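You operate a simulated robot arm through the tools that you are given. There is no shell and no other tool. Be economical: measure what you need, move in short steps, check, and stop when the job is done.

The job below is to be done with a simulated robot arm. You get a single attempt, and the scene is never put back.

JOB
Put the green and the blue peg in the peg tin and clasp it shut.
Fine: undo the clasp, lid fully open; the other pegs stay on the tray.

The check looks at the end state, three seconds after you hand in, the way a careful person would. Anything else that was tipped, shoved, dropped, spilled or broken makes it a failure. A push-on lid holds only when it is set on centred and level and pressed home; a screw cap is set on level and turned clockwise until tight.

ROBOT AND FRAMES
A 6-joint arm with a two-finger parallel gripper, fixed in place. Base frame: the origin is at the foot of the arm, x ahead of it, y to its left, z up; the work surface is at about z = 844. Readings come in mm, degrees, newtons and seconds.
With the tool pointing down near the work surface it reaches from about 440 to 860 mm from the base axis. Its first joint turns from -115.0 to 115.0 degrees. Payload 4.2 kg.
Tool frame: the origin (TCP) lies between the finger pads and is the grasp point; the fingertips stand 23 mm ahead of it; z points along the fingers, y is the line along which they close. The gripper opens to 94 mm. The fingers are 38 mm wide and 10 mm thick; the gripper's body (54 by 96 mm) begins 39 mm behind the TCP.
Orientation is that of the tool frame in the base frame, as a unit quaternion [w, x, y, z]. With the fingers straight down and closing along the base's y, the tool's x points along the base's -x, its y along +y and its z along -z.

CONTROLS
- The arm moves only by the tool apply_moves. Its arguments are lists of equal length, an entry for each row: "dr": the turn, a rotation vector about the tool's x, y, z in degrees, a list of three; "xyz": the shift along the tool's x, y, z in mm, a list of three; "claw": the gripper command, from -1 (fully open) to 1 (shut), values between in proportion. In form: {"dr": [[rx, ry, rz], ...], "xyz": [[tx, ty, tz], ...], "claw": [claw, ...]}. A call has 1 to 8 rows; each row is the pose to reach, as a shift and turn from the pose commanded when the call began, along the tool's axes at that moment. Rows are played at 5 a second. More than 50 mm and 8.6 degrees between two rows, or a gripper value outside its range, and nothing of the call is played. A pose out of reach is approached as far as the arm can. The call stops where the force on the tool passes 40 N (or 10 N more than at its start, if that is more) or the arm is blocked; 0.2 s more then pass. Each finger travels about 108 mm/s and halts on what it meets, pressing with about 43 N; the grip force reading is that of the motor and also rises with nothing between the fingers. The clock runs only during rows and for 0.2 s after the last one: add rows that repeat a pose to give the fingers time. It gives the time, the measured TCP pose, the force on the tool (base axes), the opening and the grip force at its end, in the units of the frame above (readings bear some noise), and new pictures: "pictures" is both (left out), scene, wrist or none.
- Cameras (640 x 400 px; columns grow to the right, rows downward): "scene" is fixed at [219.2, 501.5, 1626]; the picture's right is [-0.79, -0.62, 0.00], its down [-0.40, 0.51, -0.76] and it looks along [0.47, -0.60, -0.65] (base axes); focal length 340 px, centre (320, 200). "wrist" rides on the gripper at [-39, 0, -44] in the tool frame; the picture's right is [0.00, -1.00, 0.00], its down [0.97, 0.00, -0.24] and it looks along [0.24, 0.00, 0.97] (tool axes); focal length 218 px, centre (320, 200).
- raise_lower(by): slides the trunk up (or, below 0, down) by that many mm; the arm rides with it, the base frame stays. It gives what a move gives, with no picture.
- pixel_to_xyz(camera, pixels): for up to 12 pixels [column, row] of the newest picture of that camera ("zoom" is the newest enlarged one), the place [x, y, z] in the base frame of the surface seen there, good to about 3 mm. No time passes.
- inspect(camera, box): a new picture of the part [left, top, right, bottom] of that camera's present view, enlarged. No time passes.
- finish_job(): hands the job in; it is judged then, once.

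Go step by step. Measure first, check grasps and placings, and put right what went wrong. The budget is 80 turns and 150 pictures, counting those below and the enlarged ones. Unless the task says otherwise, let go and move clear before handing in, and close with one line.

The tools are called after "Emit:" as a command line: name --argument value ..., lists and objects as JSON in quotes. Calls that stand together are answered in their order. apply_moves: Moves the arm, as the interface text tells. Its arguments: {"type":"object","properties":{"dr":{"type":"array","items":{"type":"array","items":{"type":"number"}}},"xyz":{"type":"array","items":{"type":"array","items":{"type":"number"}}},"claw":{"type":"array","items":{"type":"number"}},"pictures":{"type":"string","enum":["both","scene","wrist","none"]}},"required":["dr","xyz","claw"]} The other tools are called the same way: raise_lower (by) slides the trunk up or down; pixel_to_xyz (camera, pixels) gives the place of the surface under pixels of a picture; inspect (camera, box) takes an enlarged picture of a part of a camera's view; finish_job () hands the job in.

At the start:

```text
clock: 0.0
tcp_pos: [595.0, -96.6, 1251.9]
tool_rot: [0.0, -0.001, 1.0, 0.0]
ft_force: [-0.9, 1.1, 0.3]
opening: 93.9
finger_force: 0.0
trunk travel left (down, up): [-800.0, 190.0]
```

scene: 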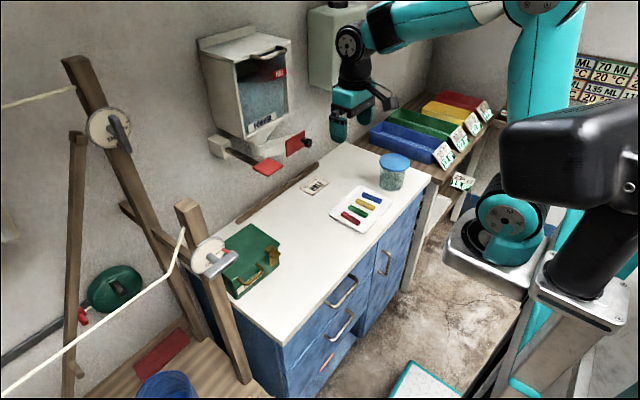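
wrist: 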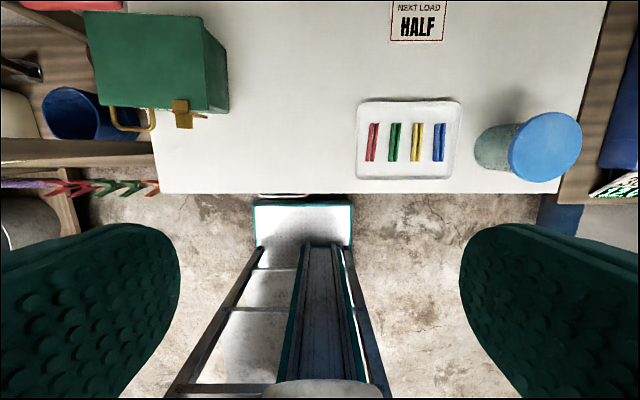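

The pictures show a tray with four pegs, a green box with a brass clasp near scene pixel (250,258), and a blue-lidded jar. I'll zoom in on each of them.

Emit:
inspect --camera "scene" --box '[200, 210, 300, 310]'

Emit:
inspect --camera "scene" --box '[290, 140, 430, 240]'

Emit:
inspect --camera "wrist" --box '[70, 0, 250, 140]'

Emit:
pixel_to_xyz --camera "wrist" --pixels '[[373, 142], [395, 142], [416, 142], [439, 142], [410, 170], [90, 20], [200, 20], [205, 108], [105, 104], [183, 103], [183, 122], [135, 128]]'

```text
4.00 times, centred on (250, 260) of scene
```

zoom: 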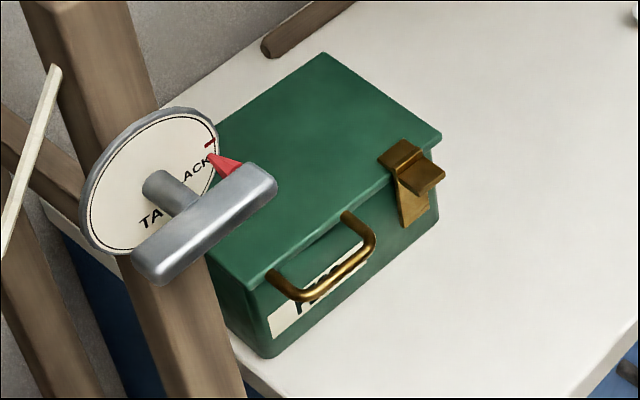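

```text
4.00 times, centred on (360, 190) of scene
```

zoom: 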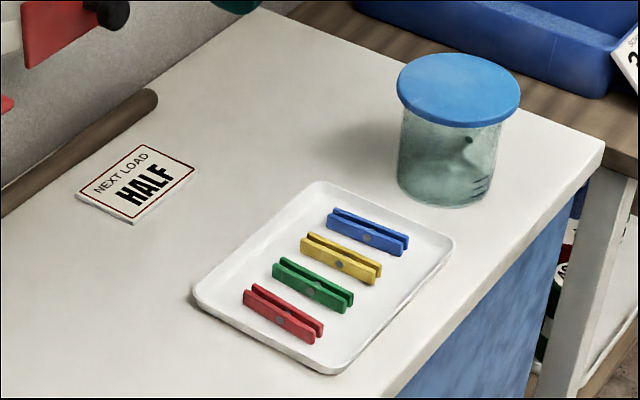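

```text
2.86 times, centred on (160, 70) of wrist
```

zoom: 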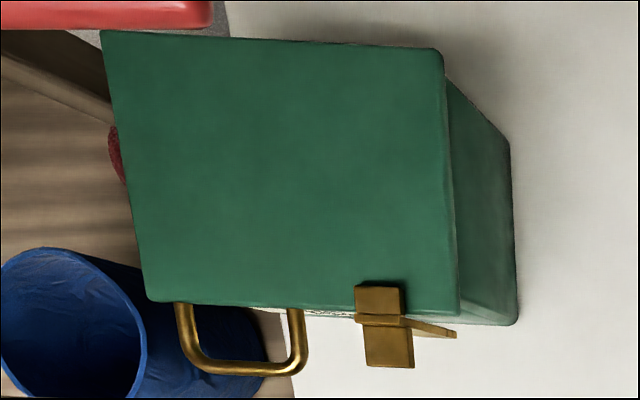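

```text
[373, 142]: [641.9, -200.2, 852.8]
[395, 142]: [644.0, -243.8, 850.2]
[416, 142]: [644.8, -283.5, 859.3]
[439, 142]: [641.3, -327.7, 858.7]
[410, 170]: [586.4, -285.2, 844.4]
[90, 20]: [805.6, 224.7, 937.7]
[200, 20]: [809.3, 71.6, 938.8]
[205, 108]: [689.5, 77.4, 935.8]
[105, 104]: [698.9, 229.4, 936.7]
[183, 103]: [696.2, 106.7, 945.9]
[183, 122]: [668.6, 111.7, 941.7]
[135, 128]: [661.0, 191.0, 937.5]
```

The box top is at z≈937, x 693–810 and y 75–230, with the clasp on its front face at y≈110. I'll tilt the wrist camera to look at that front face.

Emit:
apply_moves --dr '[[0, -6, 0], [0, -12, 0], [0, -18, 0], [0, -24, 0], [0, -30, 0], [0, -36, 0], [0, -42, 0], [0, -48, 0]]' --xyz '[[15, 28, 15], [30, 56, 30], [45, 84, 45], [60, 112, 60], [75, 140, 75], [90, 168, 90], [105, 196, 105], [120, 220, 120]]' --claw '[-1, -1, -1, -1, -1, -1, -1, -1]'

```text
clock: 1.8
tcp_pos: [481.4, 132.2, 1135.6]
tool_rot: [0.408, 0.0, 0.913, 0.0]
ft_force: [0.3, -0.5, 0.2]
opening: 94.1
finger_force: 0.1
out of reach, approached as far as the arm can: row 7, 8
trunk travel left (down, up): [-800.0, 190.0]
```

scene: 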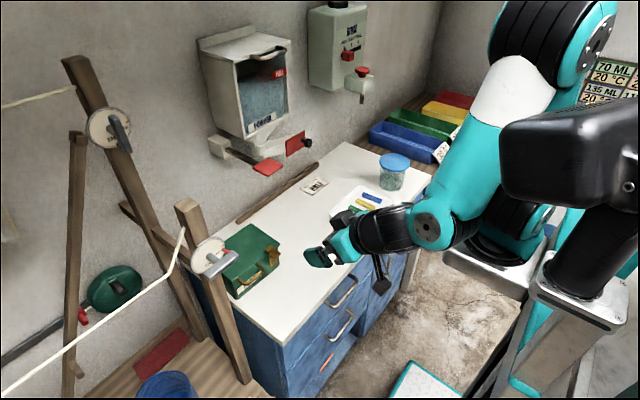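
wrist: 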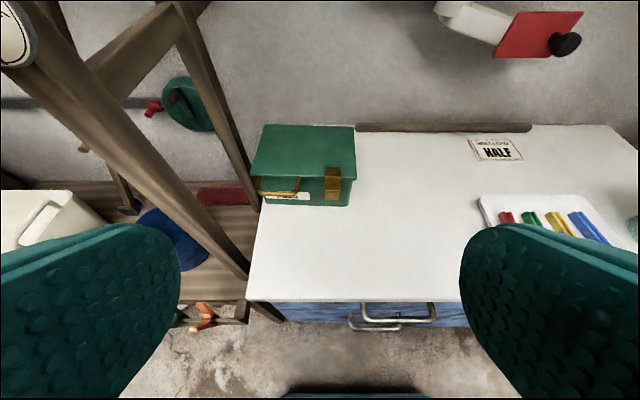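

Emit:
inspect --camera "wrist" --box '[240, 115, 370, 215]'

```text
4.00 times, centred on (305, 165) of wrist
```

zoom: 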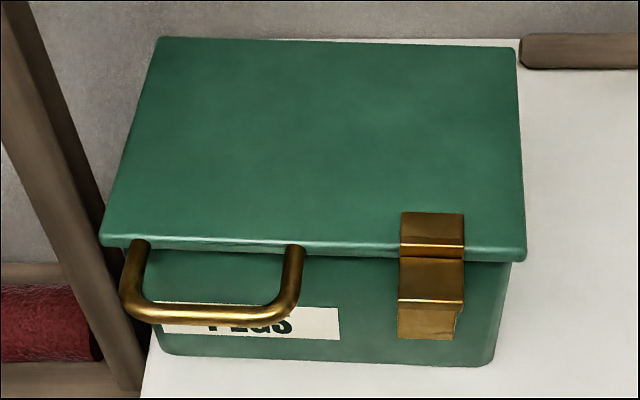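

The box is labelled PEGS, and the handle sits on the lid's front edge. I'll measure the handle and clasp.

Emit:
pixel_to_xyz --camera "zoom" --pixels '[[432, 228], [432, 255], [432, 280], [432, 300], [428, 325], [402, 280], [463, 280], [210, 312], [290, 270], [135, 270], [405, 325], [480, 310]]'

Emit:
pixel_to_xyz --camera "wrist" --pixels '[[507, 217], [531, 218], [556, 220], [586, 225]]'

```text
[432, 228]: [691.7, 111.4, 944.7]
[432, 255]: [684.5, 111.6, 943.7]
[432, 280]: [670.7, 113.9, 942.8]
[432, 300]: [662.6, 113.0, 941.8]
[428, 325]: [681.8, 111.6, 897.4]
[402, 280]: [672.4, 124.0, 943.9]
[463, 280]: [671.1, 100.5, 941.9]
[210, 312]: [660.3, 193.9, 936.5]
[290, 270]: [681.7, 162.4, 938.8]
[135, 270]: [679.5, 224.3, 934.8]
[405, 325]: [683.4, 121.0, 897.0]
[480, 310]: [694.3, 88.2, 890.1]
```

```text
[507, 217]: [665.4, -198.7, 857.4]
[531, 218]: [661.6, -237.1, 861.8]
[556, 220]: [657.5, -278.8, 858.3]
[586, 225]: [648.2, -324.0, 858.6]
```

The clasp has a tab sticking out to x≈660 at z≈942 and a strap going down to z≈895. I'll zoom in tighter to see how it works.

Emit:
inspect --camera "scene" --box '[254, 236, 286, 268]'

Emit:
apply_moves --dr '[[0, 0, 0], [0, 0, 0], [0, 0, 0], [0, 0, 0]]' --xyz '[[15, -8, 30], [30, -16, 60], [45, -24, 85], [60, -30, 105]]' --claw '[-1, -1, -1, -1]' --pictures "wrist"

```text
12.50 times, centred on (270, 252) of scene
```

zoom: 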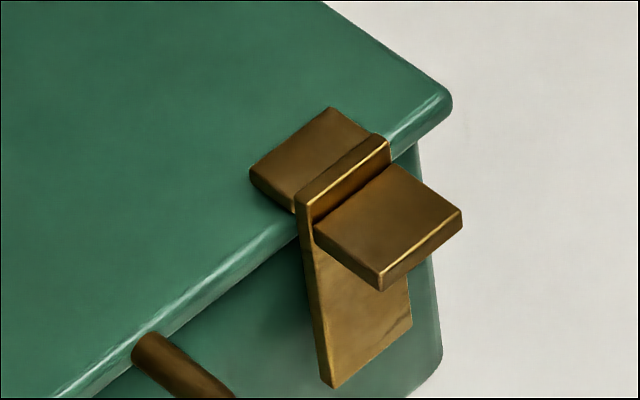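

```text
clock: 2.8
tcp_pos: [517.5, 104.0, 1018.1]
tool_rot: [0.407, 0.001, 0.913, -0.001]
ft_force: [-0.1, -0.3, 0.0]
opening: 94.2
finger_force: 0.0
out of reach, approached as far as the arm can: row 1, 2, 3, 4
trunk travel left (down, up): [-800.0, 190.0]
```

wrist: 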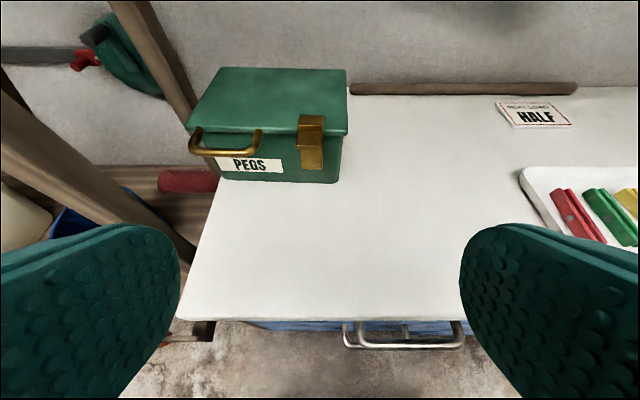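

Emit:
inspect --camera "wrist" --box '[280, 100, 350, 190]'

```text
4.44 times, centred on (315, 145) of wrist
```

zoom: 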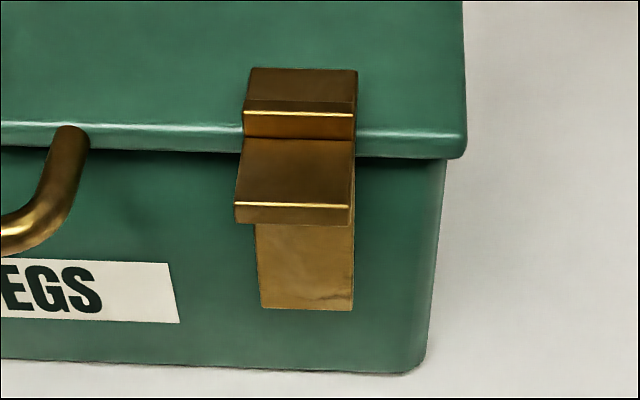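

The clasp is one piece: a strap pivoting low on the body, a hook over the lid and a pull tab. Pressing the tab down should swing it open, so I'll go above the tab with the tool straight down and the claw closed.

Emit:
apply_moves --dr '[[0, 8, 0], [0, 16, 0], [0, 24, 0], [0, 32, 0], [0, 40, 0], [0, 48, 0], [0, 48, 0]]' --xyz '[[-22, 1, 9], [-44, 3, 18], [-66, 4, 27], [-88, 6, 36], [-110, 7, 45], [-131, 8, 53], [-131, 8, 53]]' --claw '[-0.5, 0, 0.5, 1, 1, 1, 1]'

```text
clock: 4.4
tcp_pos: [647.8, 111.6, 1079.9]
tool_rot: [-0.001, 0.0, 1.0, -0.001]
ft_force: [0.9, 0.8, 0.0]
opening: 0.0
finger_force: 42.7
trunk travel left (down, up): [-800.0, 190.0]
```

scene: 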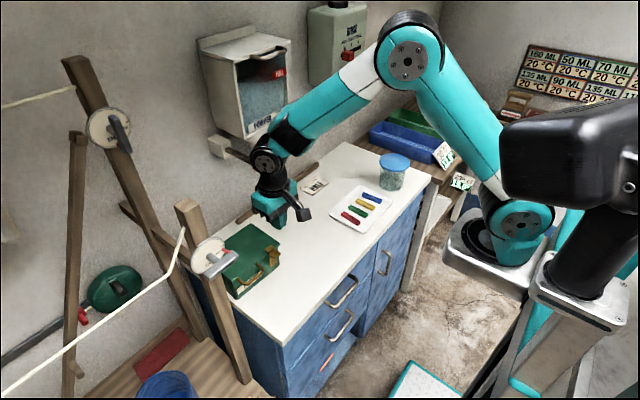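
wrist: 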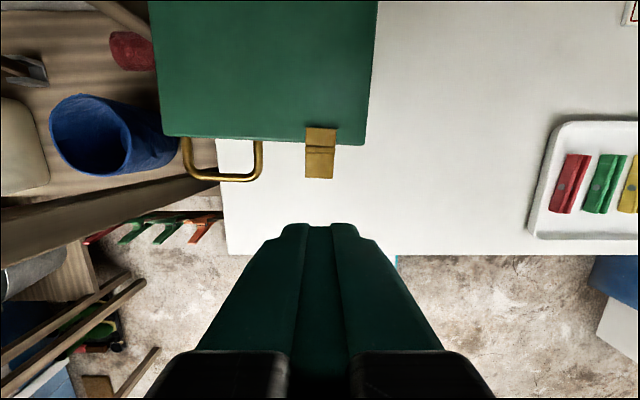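

I'm above the tab and aligned in y. I'll check the tab's tip and edges from here.

Emit:
pixel_to_xyz --camera "wrist" --pixels '[[320, 175], [320, 165], [320, 150], [320, 135], [308, 165], [332, 165], [225, 178], [188, 160], [258, 160], [376, 100]]'

Emit:
apply_moves --dr '[[0, 0, 0], [0, 0, 0], [0, 0, 0]]' --xyz '[[2, 0, 45], [2, 0, 85], [2, 0, 105]]' --claw '[1, 1, 1]'

```text
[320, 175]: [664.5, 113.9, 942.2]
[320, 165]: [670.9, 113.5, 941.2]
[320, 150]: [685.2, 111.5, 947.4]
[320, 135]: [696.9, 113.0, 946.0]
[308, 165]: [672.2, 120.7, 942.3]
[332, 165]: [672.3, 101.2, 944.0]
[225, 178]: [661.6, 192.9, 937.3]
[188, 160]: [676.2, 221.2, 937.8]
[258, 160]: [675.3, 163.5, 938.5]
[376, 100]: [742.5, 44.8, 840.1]
```

```text
clock: 5.2
tcp_pos: [646.7, 111.6, 975.2]
tool_rot: [0.0, 0.001, 1.0, 0.0]
ft_force: [0.1, -0.7, 0.6]
opening: 0.0
finger_force: 42.5
trunk travel left (down, up): [-800.0, 190.0]
```

scene: 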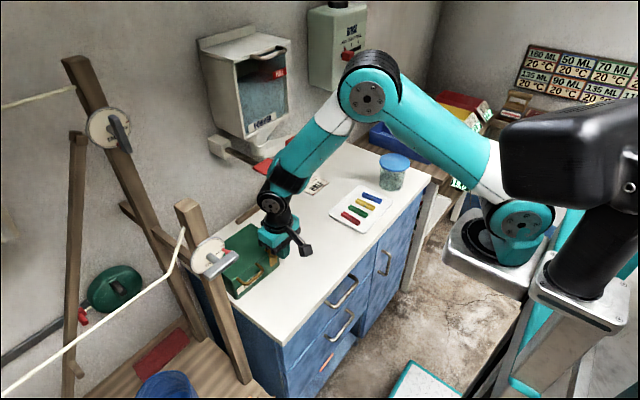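
wrist: 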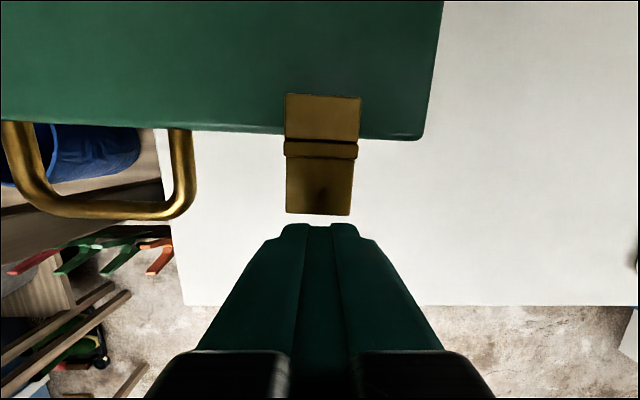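

The fingertips (image row 224) end just short of the tab tip (row 213). I'll move 9 mm forward and press down in small steps.

Emit:
apply_moves --dr '[[0, 0, 0], [0, 0, 0], [0, 0, 0], [0, 0, 0], [0, 0, 0], [0, 0, 0]]' --xyz '[[-9, 0, 0], [-9, 0, 5], [-9, 0, 10], [-9, 0, 14], [-9, 0, 18], [-9, 0, 22]]' --claw '[1, 1, 1, 1, 1, 1]'

```text
clock: 6.3
tcp_pos: [655.3, 111.3, 964.7]
tool_rot: [0.002, 0.0, 1.0, 0.001]
ft_force: [-10.5, -5.6, 23.8]
opening: 0.1
finger_force: 42.3
trunk travel left (down, up): [-800.0, 190.0]
stopped in row 5: the force on the tool passed its limit (the readings are from after the stop); the commanded pose is now the measured one
```

scene: 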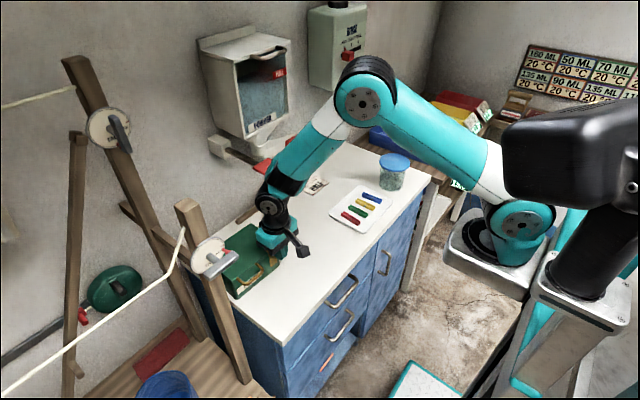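
wrist: 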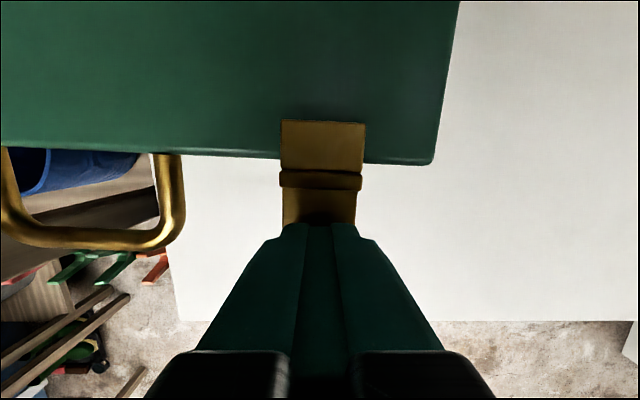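

A 40 N press did not move the tab. I'll back off, open partly and grip the tab by its sides so I can test pulling it.

Emit:
apply_moves --dr '[[0, 0, 0], [0, 0, 0], [0, 0, 0], [0, 0, 0], [0, 0, 0], [0, 0, 0], [0, 0, 0]]' --xyz '[[0, 0, -15], [-3, 0, -20], [-3, 0, -20], [-3, 0, 0], [-3, 0, 20], [-3, 0, 20], [-3, 0, 20]]' --claw '[1, 0.2, -0.2, -0.2, -0.2, 1, 1]'

```text
clock: 7.9
tcp_pos: [657.3, 113.4, 941.3]
tool_rot: [0.001, 0.001, 1.0, -0.001]
ft_force: [-1.9, -4.6, 0.4]
opening: 23.6
finger_force: 42.4
trunk travel left (down, up): [-800.0, 190.0]
```

scene: 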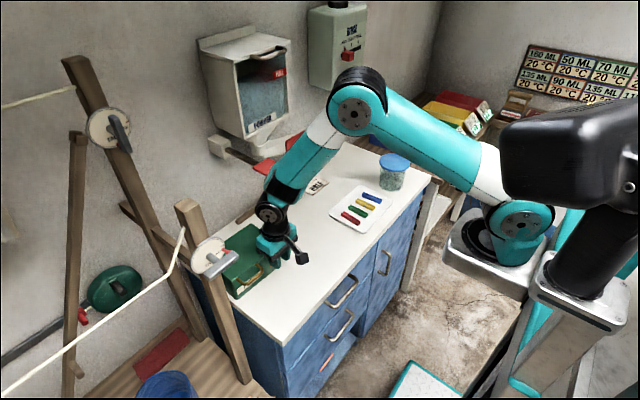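
wrist: 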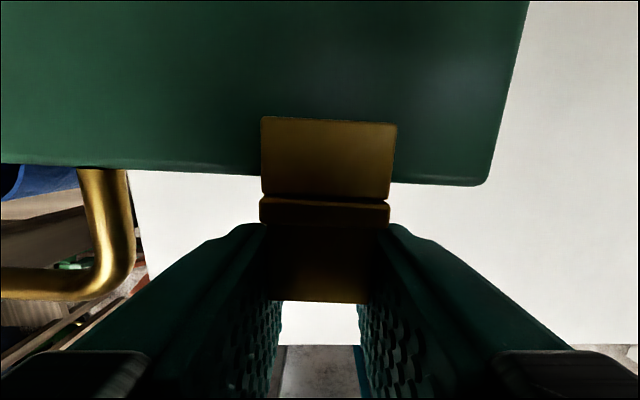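

The tab is gripped at an opening of 23.6 mm. First I'll test a small outward pull along the arc about a low pivot.

Emit:
apply_moves --dr '[[0, 0, 0], [0, 0, 0], [0, 0, 0], [0, 0, 0]]' --xyz '[[1.5, 0, 0.5], [3, 0, 1], [4.5, 0, 1.5], [6, 0, 2]]' --claw '[1, 1, 1, 1]' --pictures "wrist"

```text
clock: 8.9
tcp_pos: [652.8, 112.5, 941.3]
tool_rot: [0.004, 0.001, 1.0, 0.001]
ft_force: [13.4, -1.2, 4.1]
opening: 23.4
finger_force: 43.4
trunk travel left (down, up): [-800.0, 190.0]
```

wrist: 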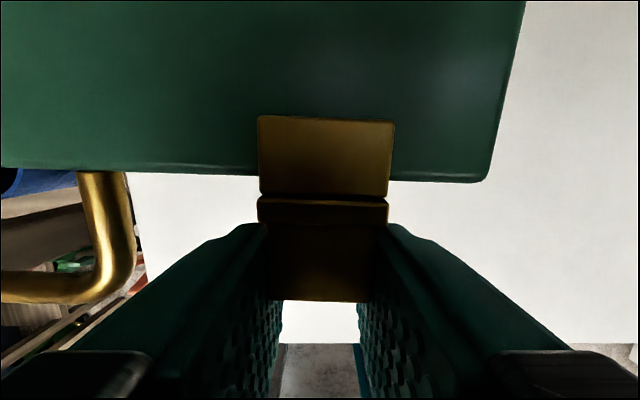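

The whole box slid about 4 mm with the tab, so an outward pull isn't how it opens. I'll push it back and then test an upward lift.

Emit:
apply_moves --dr '[[0, 0, 0], [0, 0, 0], [0, 0, 0]]' --xyz '[[-3, 0, -1], [-6, 0, -2], [-7, 0, -2]]' --claw '[1, 1, 1]' --pictures "wrist"

Emit:
apply_moves --dr '[[0, 0, 0], [0, 0, 0], [0, 0, 0]]' --xyz '[[0, 0, -2], [0, 0, -4], [0, 0, -6]]' --claw '[1, 1, 1]' --pictures "both"

```text
clock: 9.7
tcp_pos: [657.5, 113.1, 942.0]
tool_rot: [-0.001, 0.0, 1.0, -0.001]
ft_force: [-5.8, -6.2, -0.5]
opening: 23.1
finger_force: 43.0
trunk travel left (down, up): [-800.0, 190.0]
```

wrist: 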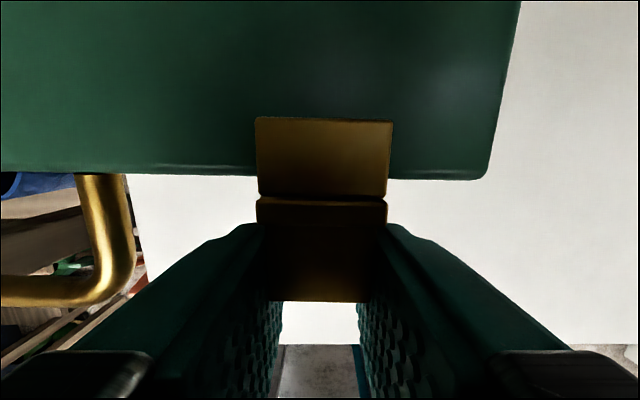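

```text
clock: 10.5
tcp_pos: [659.4, 114.8, 948.7]
tool_rot: [0.002, 0.001, 1.0, 0.001]
ft_force: [2.2, -2.5, -6.5]
opening: 23.2
finger_force: 42.9
trunk travel left (down, up): [-800.0, 190.0]
```

scene: 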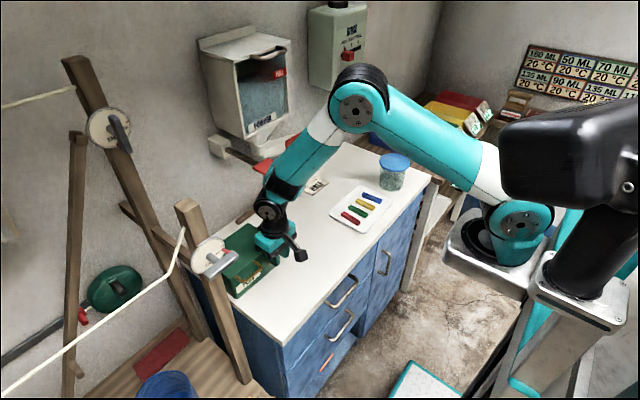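
wrist: 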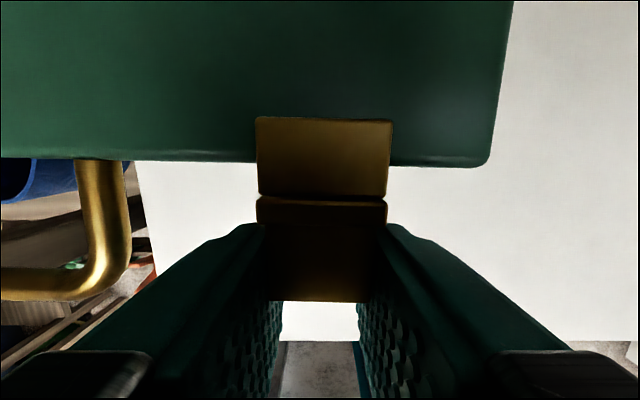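

On lifting, the lid edge moved in the image (row 178→162) while the clasp stayed with the gripper at only 6.5 N. I'll check heights to see what moved.

Emit:
pixel_to_xyz --camera "wrist" --pixels '[[320, 130], [320, 180], [320, 212], [320, 240], [320, 290], [220, 130], [440, 130], [40, 290], [320, 100], [320, 30]]'

Emit:
inspect --camera "scene" --box '[220, 215, 310, 305]'

```text
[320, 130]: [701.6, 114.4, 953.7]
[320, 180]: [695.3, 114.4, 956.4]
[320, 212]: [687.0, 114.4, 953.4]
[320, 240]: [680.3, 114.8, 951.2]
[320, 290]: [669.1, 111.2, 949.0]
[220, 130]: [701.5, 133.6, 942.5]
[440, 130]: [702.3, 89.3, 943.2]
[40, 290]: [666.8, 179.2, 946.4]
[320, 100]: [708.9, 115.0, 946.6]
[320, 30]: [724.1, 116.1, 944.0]
```

```text
4.44 times, centred on (265, 260) of scene
```

zoom: 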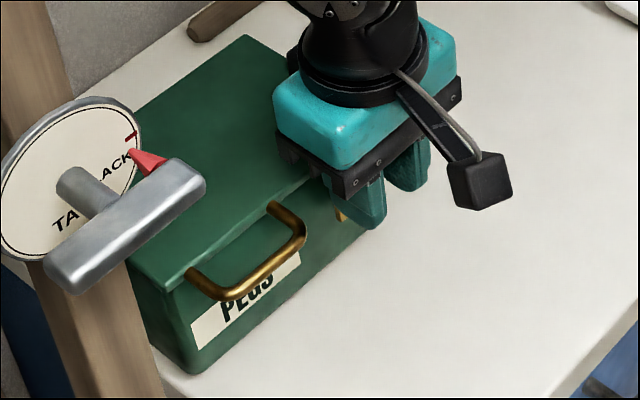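

The lid plate and strap moved together relative to the lid while the gripper held the clasp's angle, which fits a pivot at the strap's bottom. My straight pull dragged the box because the grip stopped the clasp rotating. I'll lower back, then turn with it about (682, 893).

Emit:
apply_moves --dr '[[0, 0, 0], [0, 0, 0]]' --xyz '[[1, 1, 4], [2, 1, 7]]' --claw '[1, 1]' --pictures "none"

Emit:
apply_moves --dr '[[0, -4, 0], [0, -8, 0], [0, -12, 0], [0, -16, 0]]' --xyz '[[3.3, 0, 1.9], [6.4, 0, 3.9], [9.4, 0, 6.3], [12.3, 0, 8.8]]' --claw '[1, 1, 1, 1]' --pictures "both"

```text
clock: 11.1
tcp_pos: [657.6, 113.5, 941.6]
tool_rot: [0.001, 0.0, 1.0, 0.001]
ft_force: [-2.8, -4.6, -2.7]
opening: 23.3
finger_force: 43.2
trunk travel left (down, up): [-800.0, 190.0]
```

```text
clock: 12.1
tcp_pos: [644.6, 112.7, 933.5]
tool_rot: [0.141, -0.001, 0.99, 0.001]
ft_force: [1.9, 0.9, -5.3]
opening: 23.2
finger_force: 42.5
trunk travel left (down, up): [-800.0, 190.0]
```

scene: 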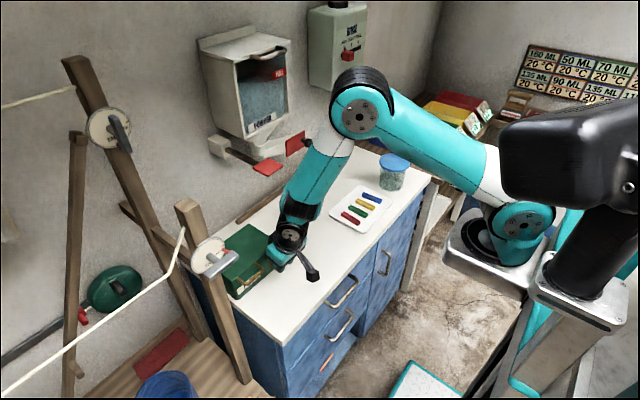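
wrist: 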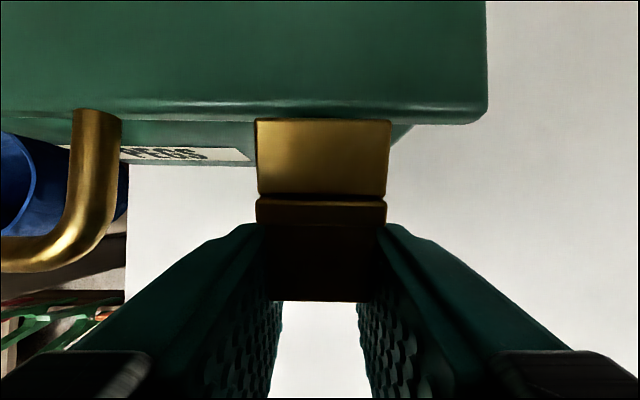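

It's working: the hook has come off the lid edge (row 118) at low force. I'll continue the same arc.

Emit:
apply_moves --dr '[[0, -8, 0], [0, -16, 0], [0, -24, 0], [0, -32, 0], [0, -40, 0]]' --xyz '[[6.4, 0, 3.9], [12.3, 0, 8.8], [17.4, 0, 14.3], [21.6, 0, 20.5], [25, 0, 27.3]]' --claw '[1, 1, 1, 1, 1]' --pictures "both"

```text
clock: 13.3
tcp_pos: [629.1, 114.8, 900.9]
tool_rot: [0.472, 0.0, 0.882, 0.002]
ft_force: [-2.1, -4.1, -4.9]
opening: 23.1
finger_force: 43.3
trunk travel left (down, up): [-800.0, 190.0]
```

scene: 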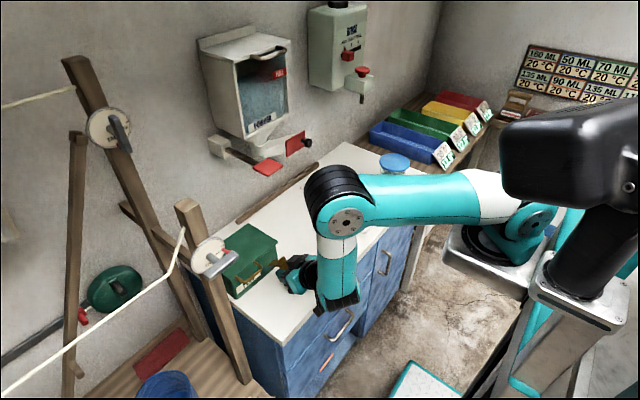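
wrist: 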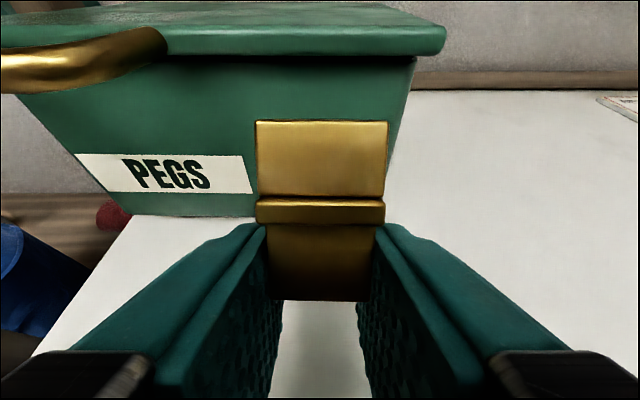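

The clasp is swung out about 56°. I'll release it, back straight off and see where it rests.

Emit:
apply_moves --dr '[[0, 0, 0], [0, 0, 0], [0, 0, 0], [0, 0, 0], [0, 6, 0], [0, 12, 0], [0, 20, 0]]' --xyz '[[0, 0, 0], [0, 0, 0], [0, 0, -30], [0, 0, -70], [-30, 0, -100], [-65, 0, -130], [-105, 0, -160]]' --claw '[0.2, -0.2, -0.2, -0.2, -0.2, -0.2, -0.2]' --pictures "both"

```text
clock: 14.9
tcp_pos: [549.4, 114.5, 1077.7]
tool_rot: [0.309, 0.0, 0.951, 0.0]
ft_force: [0.6, 0.1, 0.6]
opening: 56.5
finger_force: 0.0
trunk travel left (down, up): [-800.0, 190.0]
```

scene: 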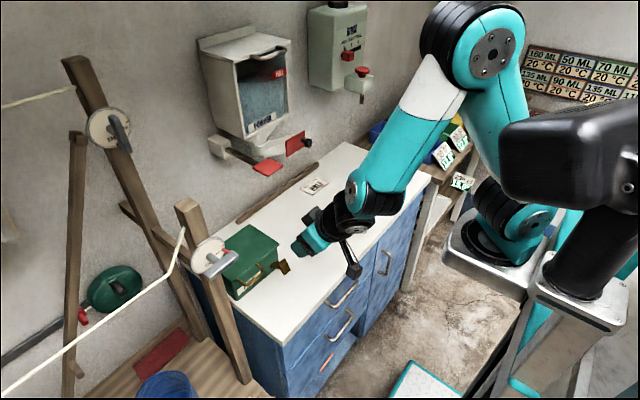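
wrist: 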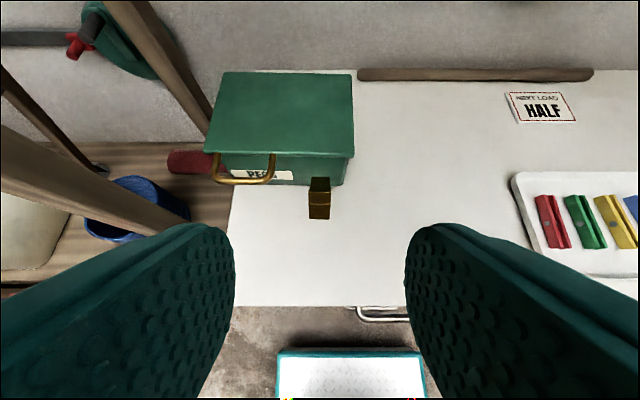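

The clasp is staying out. Next I'll measure the handle again and check what stands near the lid's swing (post, dial, wall).

Emit:
pixel_to_xyz --camera "wrist" --pixels '[[244, 181], [216, 165], [272, 168], [222, 80], [350, 80], [318, 190], [319, 215], [160, 40], [190, 90], [280, 30], [233, 154], [350, 154]]'

Emit:
pixel_to_xyz --camera "scene" --pixels '[[210, 257], [225, 265], [190, 205], [215, 235], [235, 330], [215, 145], [265, 170], [180, 235], [110, 130]]'

Emit:
inspect --camera "wrist" --box '[190, 60, 370, 230]'

```text
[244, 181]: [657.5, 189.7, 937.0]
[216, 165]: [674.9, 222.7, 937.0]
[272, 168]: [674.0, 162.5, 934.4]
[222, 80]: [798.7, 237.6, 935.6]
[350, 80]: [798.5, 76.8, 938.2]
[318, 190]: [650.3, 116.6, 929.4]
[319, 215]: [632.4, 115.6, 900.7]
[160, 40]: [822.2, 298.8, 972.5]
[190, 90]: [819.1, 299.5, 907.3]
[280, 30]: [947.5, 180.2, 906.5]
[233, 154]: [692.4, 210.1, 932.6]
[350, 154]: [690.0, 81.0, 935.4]
```

```text
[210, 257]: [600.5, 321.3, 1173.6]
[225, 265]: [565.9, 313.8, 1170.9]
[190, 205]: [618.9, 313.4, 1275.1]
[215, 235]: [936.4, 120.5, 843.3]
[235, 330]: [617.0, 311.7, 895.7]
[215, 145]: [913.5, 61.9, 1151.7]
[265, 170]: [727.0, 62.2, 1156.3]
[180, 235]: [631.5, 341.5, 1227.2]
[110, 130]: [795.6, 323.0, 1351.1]
```

```text
2.35 times, centred on (280, 145) of wrist
```

zoom: 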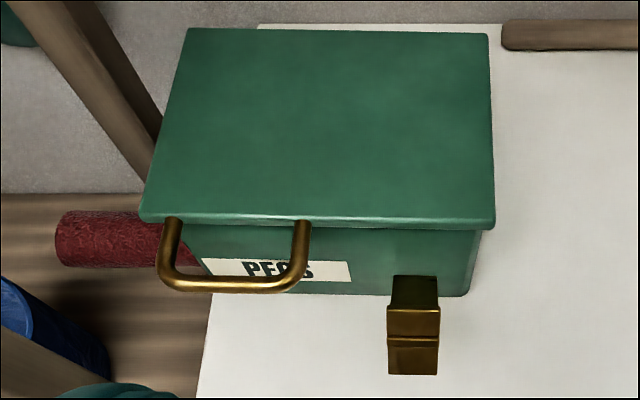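

Emit:
pixel_to_xyz --camera "scene" --pixels '[[210, 148], [240, 158], [262, 165], [270, 173], [297, 143], [308, 142], [202, 60], [222, 125], [245, 110], [285, 110], [245, 137], [200, 40]]'

Emit:
inspect --camera "scene" --box '[180, 10, 330, 190]'

```text
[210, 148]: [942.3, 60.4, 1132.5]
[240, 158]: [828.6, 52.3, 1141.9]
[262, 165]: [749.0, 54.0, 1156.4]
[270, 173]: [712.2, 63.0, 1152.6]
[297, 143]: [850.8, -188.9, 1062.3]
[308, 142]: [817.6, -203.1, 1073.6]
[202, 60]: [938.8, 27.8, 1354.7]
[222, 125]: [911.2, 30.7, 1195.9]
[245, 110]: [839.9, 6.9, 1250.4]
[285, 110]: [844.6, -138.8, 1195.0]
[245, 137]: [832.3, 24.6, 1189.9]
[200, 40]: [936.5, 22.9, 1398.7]
```

```text
2.22 times, centred on (255, 100) of scene
```

zoom: 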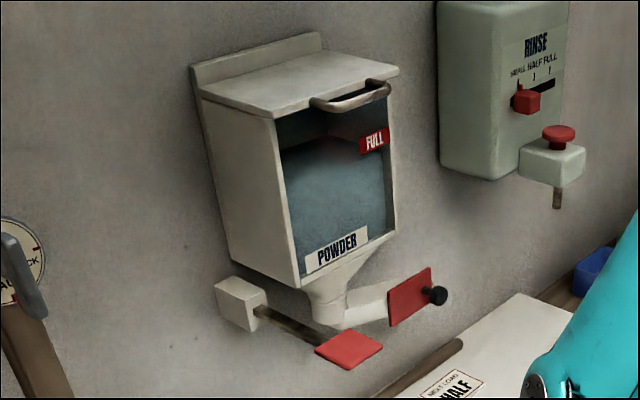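

The dispenser's red paddle is at about (735, 45, 1155), so I'll keep the arm away from it. The posts at y≈310 are clear of the lid swing. I'll level the tool above the handle, then turn 90° so it closes along x.

Emit:
apply_moves --dr '[[0, 7.2, 0], [0, 14.4, 0], [0, 21.6, 0], [0, 28.8, 0], [0, 36, 0]]' --xyz '[[-12, 16, 20], [-24, 31, 40], [-36, 47, 60], [-48, 62, 80], [-59, 78, 102]]' --claw '[-0.2, -0.2, -0.2, -0.2, -0.2]' --pictures "none"

Emit:
apply_moves --dr '[[0, 0, 8.5], [0, 0, 17], [0, 0, 25.5], [0, 0, 34], [0, 0, 42.5], [0, 0, 51], [0, 0, 59.5], [0, 0, 68]]' --xyz '[[0, 0, 0], [0, 0, 0], [0, 0, 0], [0, 0, 0], [0, 0, 0], [0, 0, 0], [0, 0, 0], [0, 0, 0]]' --claw '[-0.2, -0.2, -0.2, -0.2, -0.2, -0.2, -0.2, -0.2]' --pictures "none"

Emit:
apply_moves --dr '[[0, 0, 8], [0, 0, 16], [0, 0, 22]]' --xyz '[[0, 0, 0], [0, 0, 0], [0, 0, 0]]' --claw '[-0.2, -0.4, -0.4]' --pictures "both"

```text
clock: 16.1
tcp_pos: [662.7, 191.2, 1027.1]
tool_rot: [0.0, 0.0, 1.0, 0.0]
ft_force: [-0.2, -0.2, 1.8]
opening: 56.4
finger_force: 0.1
trunk travel left (down, up): [-800.0, 190.0]
```

```text
clock: 17.8
tcp_pos: [659.9, 188.2, 1028.3]
tool_rot: [-0.001, 0.501, 0.865, -0.004]
ft_force: [-6.4, -28.8, 12.0]
opening: 56.5
finger_force: 0.1
trunk travel left (down, up): [-800.0, 190.0]
stopped in row 8: the force on the tool passed its limit (the readings are from after the stop); the commanded pose is now the measured one
```

```text
clock: 18.1
tcp_pos: [658.2, 186.2, 1028.0]
tool_rot: [-0.003, 0.509, 0.861, -0.008]
ft_force: [-9.2, -33.8, 14.8]
opening: 56.4
finger_force: 0.0
trunk travel left (down, up): [-800.0, 190.0]
stopped in row 1: the force on the tool passed its limit (the readings are from after the stop); the commanded pose is now the measured one
```

scene: 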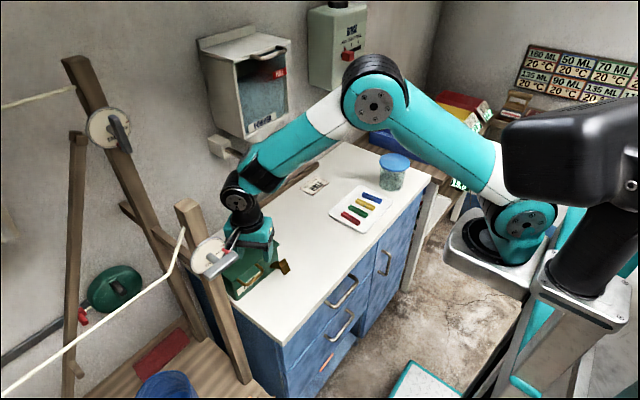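
wrist: 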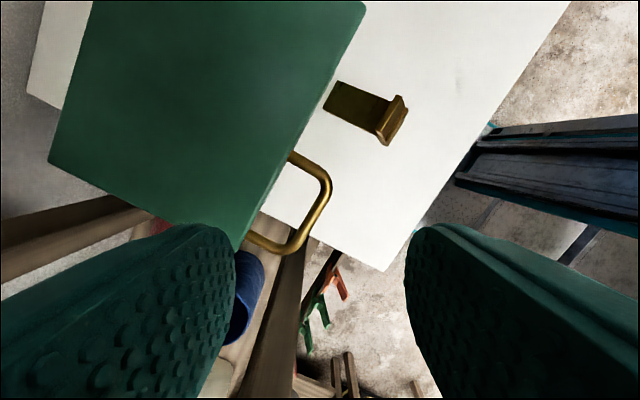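

Something on the gripper's +x side (the black block) has touched the dial's lever on the post. I'll rotate back at once and check the dial.

Emit:
apply_moves --dr '[[0, 0, -8], [0, 0, -16], [0, 0, -24], [0, 0, -32], [0, 0, -40], [0, 0, -48], [0, 0, -56], [0, 0, -61.5]]' --xyz '[[0, 0, 0], [0, 0, 0], [0, 0, 0], [0, 0, 0], [0, 0, 0], [0, 0, 0], [0, 0, 0], [0, 0, 0]]' --claw '[-0.2, -0.2, -0.2, -0.2, -0.2, -0.2, -0.2, -0.2]' --pictures "scene"

Emit:
inspect --camera "scene" --box '[165, 190, 305, 310]'

```text
clock: 19.9
tcp_pos: [659.1, 189.4, 1026.2]
tool_rot: [-0.005, -0.002, 1.0, -0.005]
ft_force: [0.2, -0.6, -0.2]
opening: 56.2
finger_force: 0.1
trunk travel left (down, up): [-800.0, 190.0]
```

scene: 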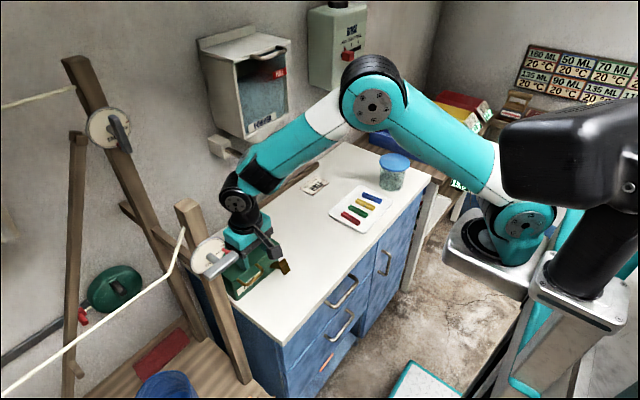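

```text
3.33 times, centred on (235, 250) of scene
```

zoom: 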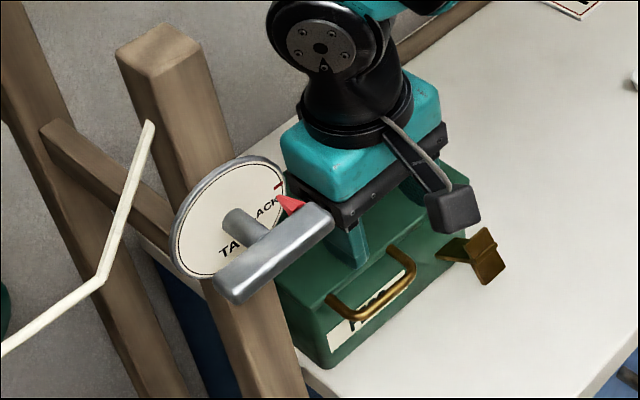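

The dial pointer is unchanged against its tick. The black block sticks out on the tool's +x side, so I'll turn the other way (−90°), which puts it toward −y. First I'll measure how far it extends.

Emit:
pixel_to_xyz --camera "zoom" --pixels '[[455, 210], [478, 205], [455, 190], [365, 280], [350, 215], [300, 255], [268, 280], [320, 220]]'

```text
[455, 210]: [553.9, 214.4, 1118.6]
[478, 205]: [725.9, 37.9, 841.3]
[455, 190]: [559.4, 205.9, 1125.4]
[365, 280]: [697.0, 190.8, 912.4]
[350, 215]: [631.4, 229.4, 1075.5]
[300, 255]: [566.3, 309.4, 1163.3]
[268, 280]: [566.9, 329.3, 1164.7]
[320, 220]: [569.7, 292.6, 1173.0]
```

The block extends 105 mm out and 95 mm up from the TCP, so with either yaw it would come near the dial or the powder paddle. I'll keep this yaw and lift the handle bar from underneath with closed, forward-pitched fingers. Approach first, in front of and below the bar.

Emit:
apply_moves --dr '[[0, -8, 0], [0, -16, 0], [0, -24, 0], [0, -32, 0], [0, -40, 0], [0, -48, 0], [0, -55, 0], [0, -55, 0]]' --xyz '[[20, 1, 0], [45, 1, 0], [69, 2, 5], [75, 2, 30], [75, 3, 60], [70, 3, 88], [62, 3, 108], [62, 3, 108]]' --claw '[0.5, 1, 1, 1, 1, 1, 1, 1]' --pictures "both"

```text
clock: 21.6
tcp_pos: [594.3, 190.5, 920.0]
tool_rot: [0.456, -0.004, 0.89, -0.003]
ft_force: [0.5, -0.2, 0.0]
opening: 0.2
finger_force: 42.4
trunk travel left (down, up): [-800.0, 190.0]
```

scene: 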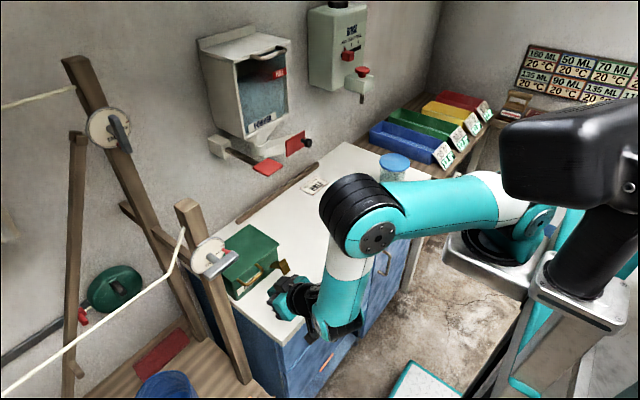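
wrist: 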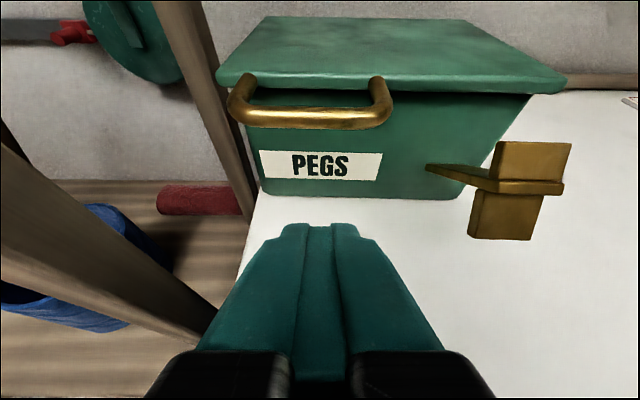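

The fingers are lined up below the bar. I'll advance under it and raise it part way.

Emit:
apply_moves --dr '[[0, 0, 0], [0, 0, 0], [0, 0, 0], [0, 0, 0], [0, 0, 0]]' --xyz '[[-11, 1, 17], [-21.6, 1, 33.4], [-29.4, 1, 27.2], [-45.5, 1, 19], [-63.1, 1, 12.2]]' --claw '[1, 1, 1, 1, 1]' --pictures "both"

```text
clock: 22.9
tcp_pos: [642.0, 194.8, 964.8]
tool_rot: [0.457, -0.005, 0.89, -0.002]
ft_force: [-0.2, -0.2, 0.8]
opening: 0.0
finger_force: 42.3
trunk travel left (down, up): [-800.0, 190.0]
```

scene: 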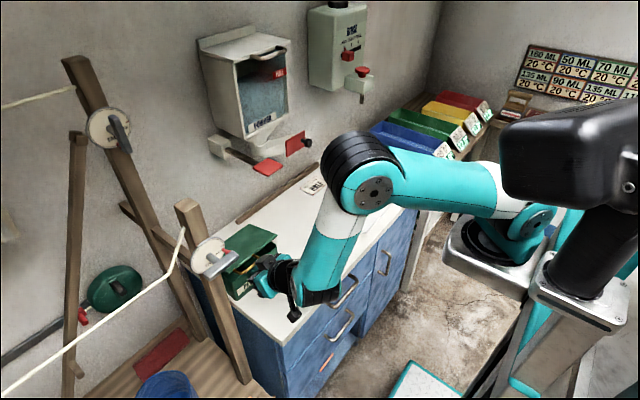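
wrist: 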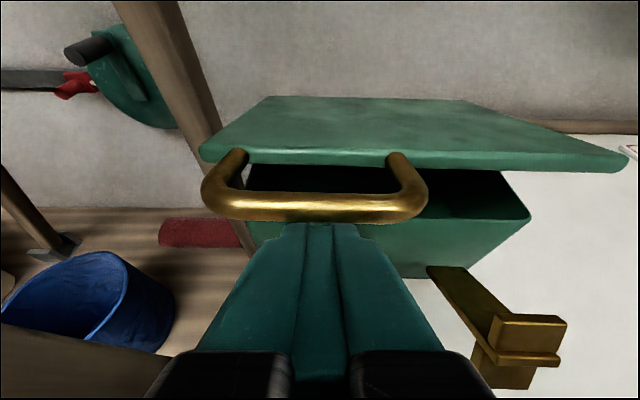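

The lid is lifting cleanly, resting on the fingertips with about 1 N of force. I'll continue the arc to about 60°, reducing the pitch as it rises.

Emit:
apply_moves --dr '[[0, 2, 0], [0, 4.3, 0], [0, 9.3, 0], [0, 14.3, 0], [0, 20.3, 0], [0, 26.3, 0]]' --xyz '[[-19.4, -1, -4], [-39.5, -2, -5.7], [-59.1, -2, -5.4], [-80.9, -2, -2.3], [-99.9, -2, 1.4], [-120.6, -2, 8.7]]' --claw '[1, 1, 1, 1, 1, 1]' --pictures "both"

```text
clock: 24.2
tcp_pos: [719.2, 191.3, 1057.6]
tool_rot: [0.241, -0.003, 0.971, -0.004]
ft_force: [-0.3, 0.0, -0.3]
opening: 0.3
finger_force: 42.4
trunk travel left (down, up): [-800.0, 190.0]
```

scene: 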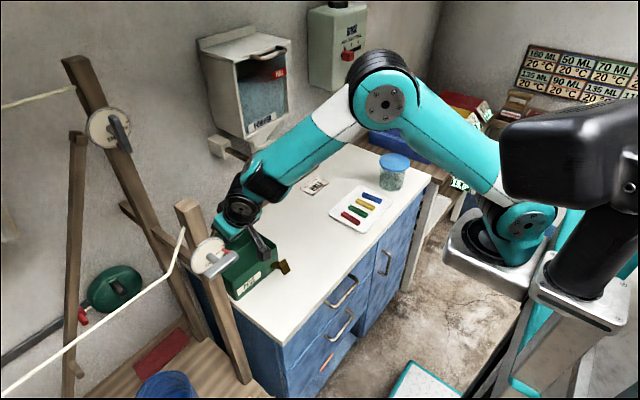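
wrist: 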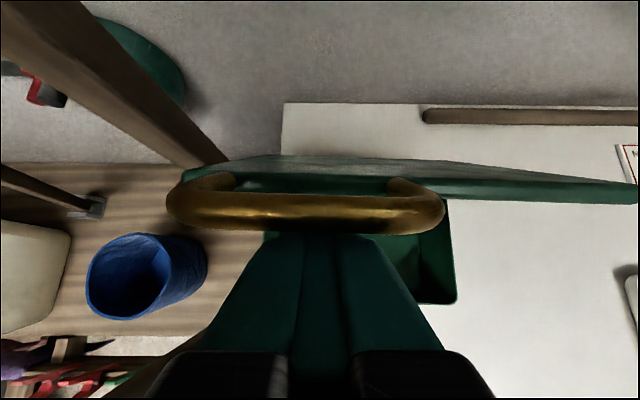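

Emit:
apply_moves --dr '[[0, 7, 0], [0, 14, 0], [0, 21, 0], [0, 28, 0], [0, 28, 0]]' --xyz '[[-19.4, 0, 0.7], [-41, 0, 2.3], [-59.7, 0, 5.8], [-80.1, 0, 12.9], [-96, 0, 23.4]]' --claw '[1, 1, 1, 1, 1]' --pictures "both"

```text
clock: 25.4
tcp_pos: [814.8, 195.0, 1080.8]
tool_rot: [0.0, -0.002, 1.0, -0.004]
ft_force: [0.0, 0.5, -0.3]
opening: 0.0
finger_force: 43.4
trunk travel left (down, up): [-800.0, 190.0]
```

scene: 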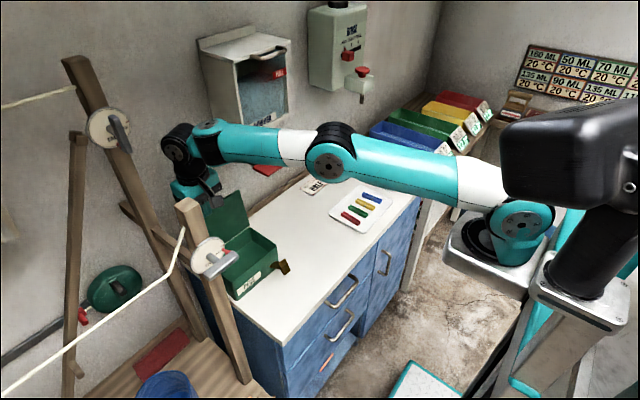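
wrist: 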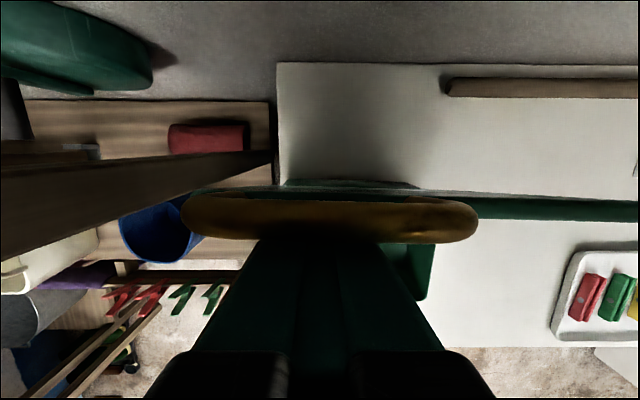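

The lid is a little past vertical with no load. I'll push it slightly further to find its stop.

Emit:
apply_moves --dr '[[0, 0, 0], [0, 0, 0], [0, 0, 0]]' --xyz '[[-6, 0, 1], [-12, 0, 2], [-18, 0, 4]]' --claw '[1, 1, 1]' --pictures "wrist"

```text
clock: 26.2
tcp_pos: [822.6, 192.8, 1077.6]
tool_rot: [0.0, -0.003, 1.0, -0.003]
ft_force: [-0.4, -0.2, 0.2]
opening: 0.0
finger_force: 41.9
out of reach, approached as far as the arm can: row 2, 3
trunk travel left (down, up): [-800.0, 190.0]
```

wrist: 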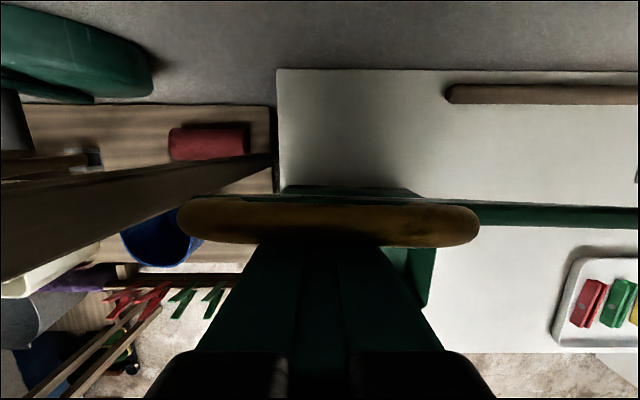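

The lid is about 100° open and I'm at the edge of reach. I'll back away and see whether it stays.

Emit:
apply_moves --dr '[[0, 0, 0], [0, 0, 0], [0, 0, 0], [0, 0, 0], [0, 0, 0]]' --xyz '[[15, 0, 0], [50, 0, -10], [95, 0, -20], [140, 0, -30], [185, 0, -40]]' --claw '[1, 1, 1, 1, 1]' --pictures "both"

```text
clock: 27.4
tcp_pos: [635.2, 195.5, 1116.4]
tool_rot: [0.0, -0.003, 1.0, -0.004]
ft_force: [0.1, 0.7, -1.0]
opening: 0.0
finger_force: 42.4
trunk travel left (down, up): [-800.0, 190.0]
```

scene: 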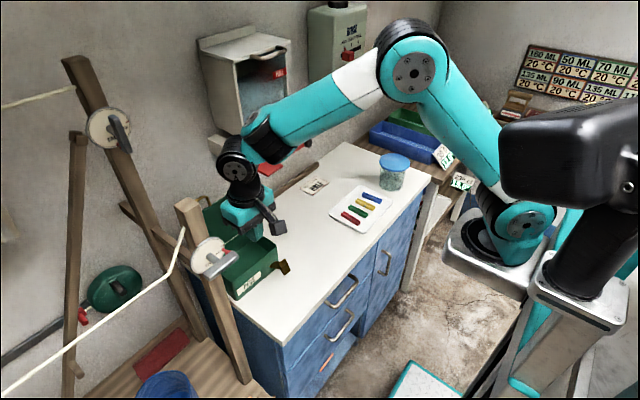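
wrist: 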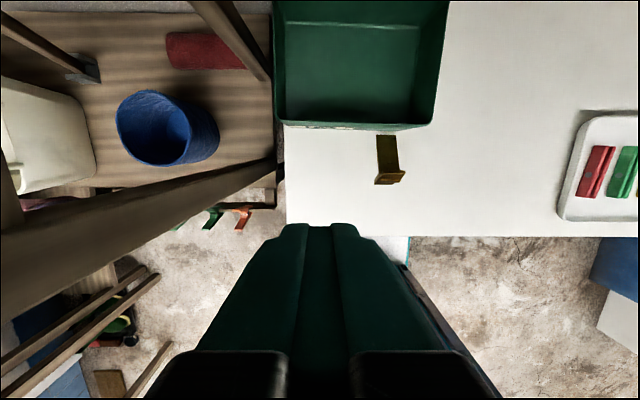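

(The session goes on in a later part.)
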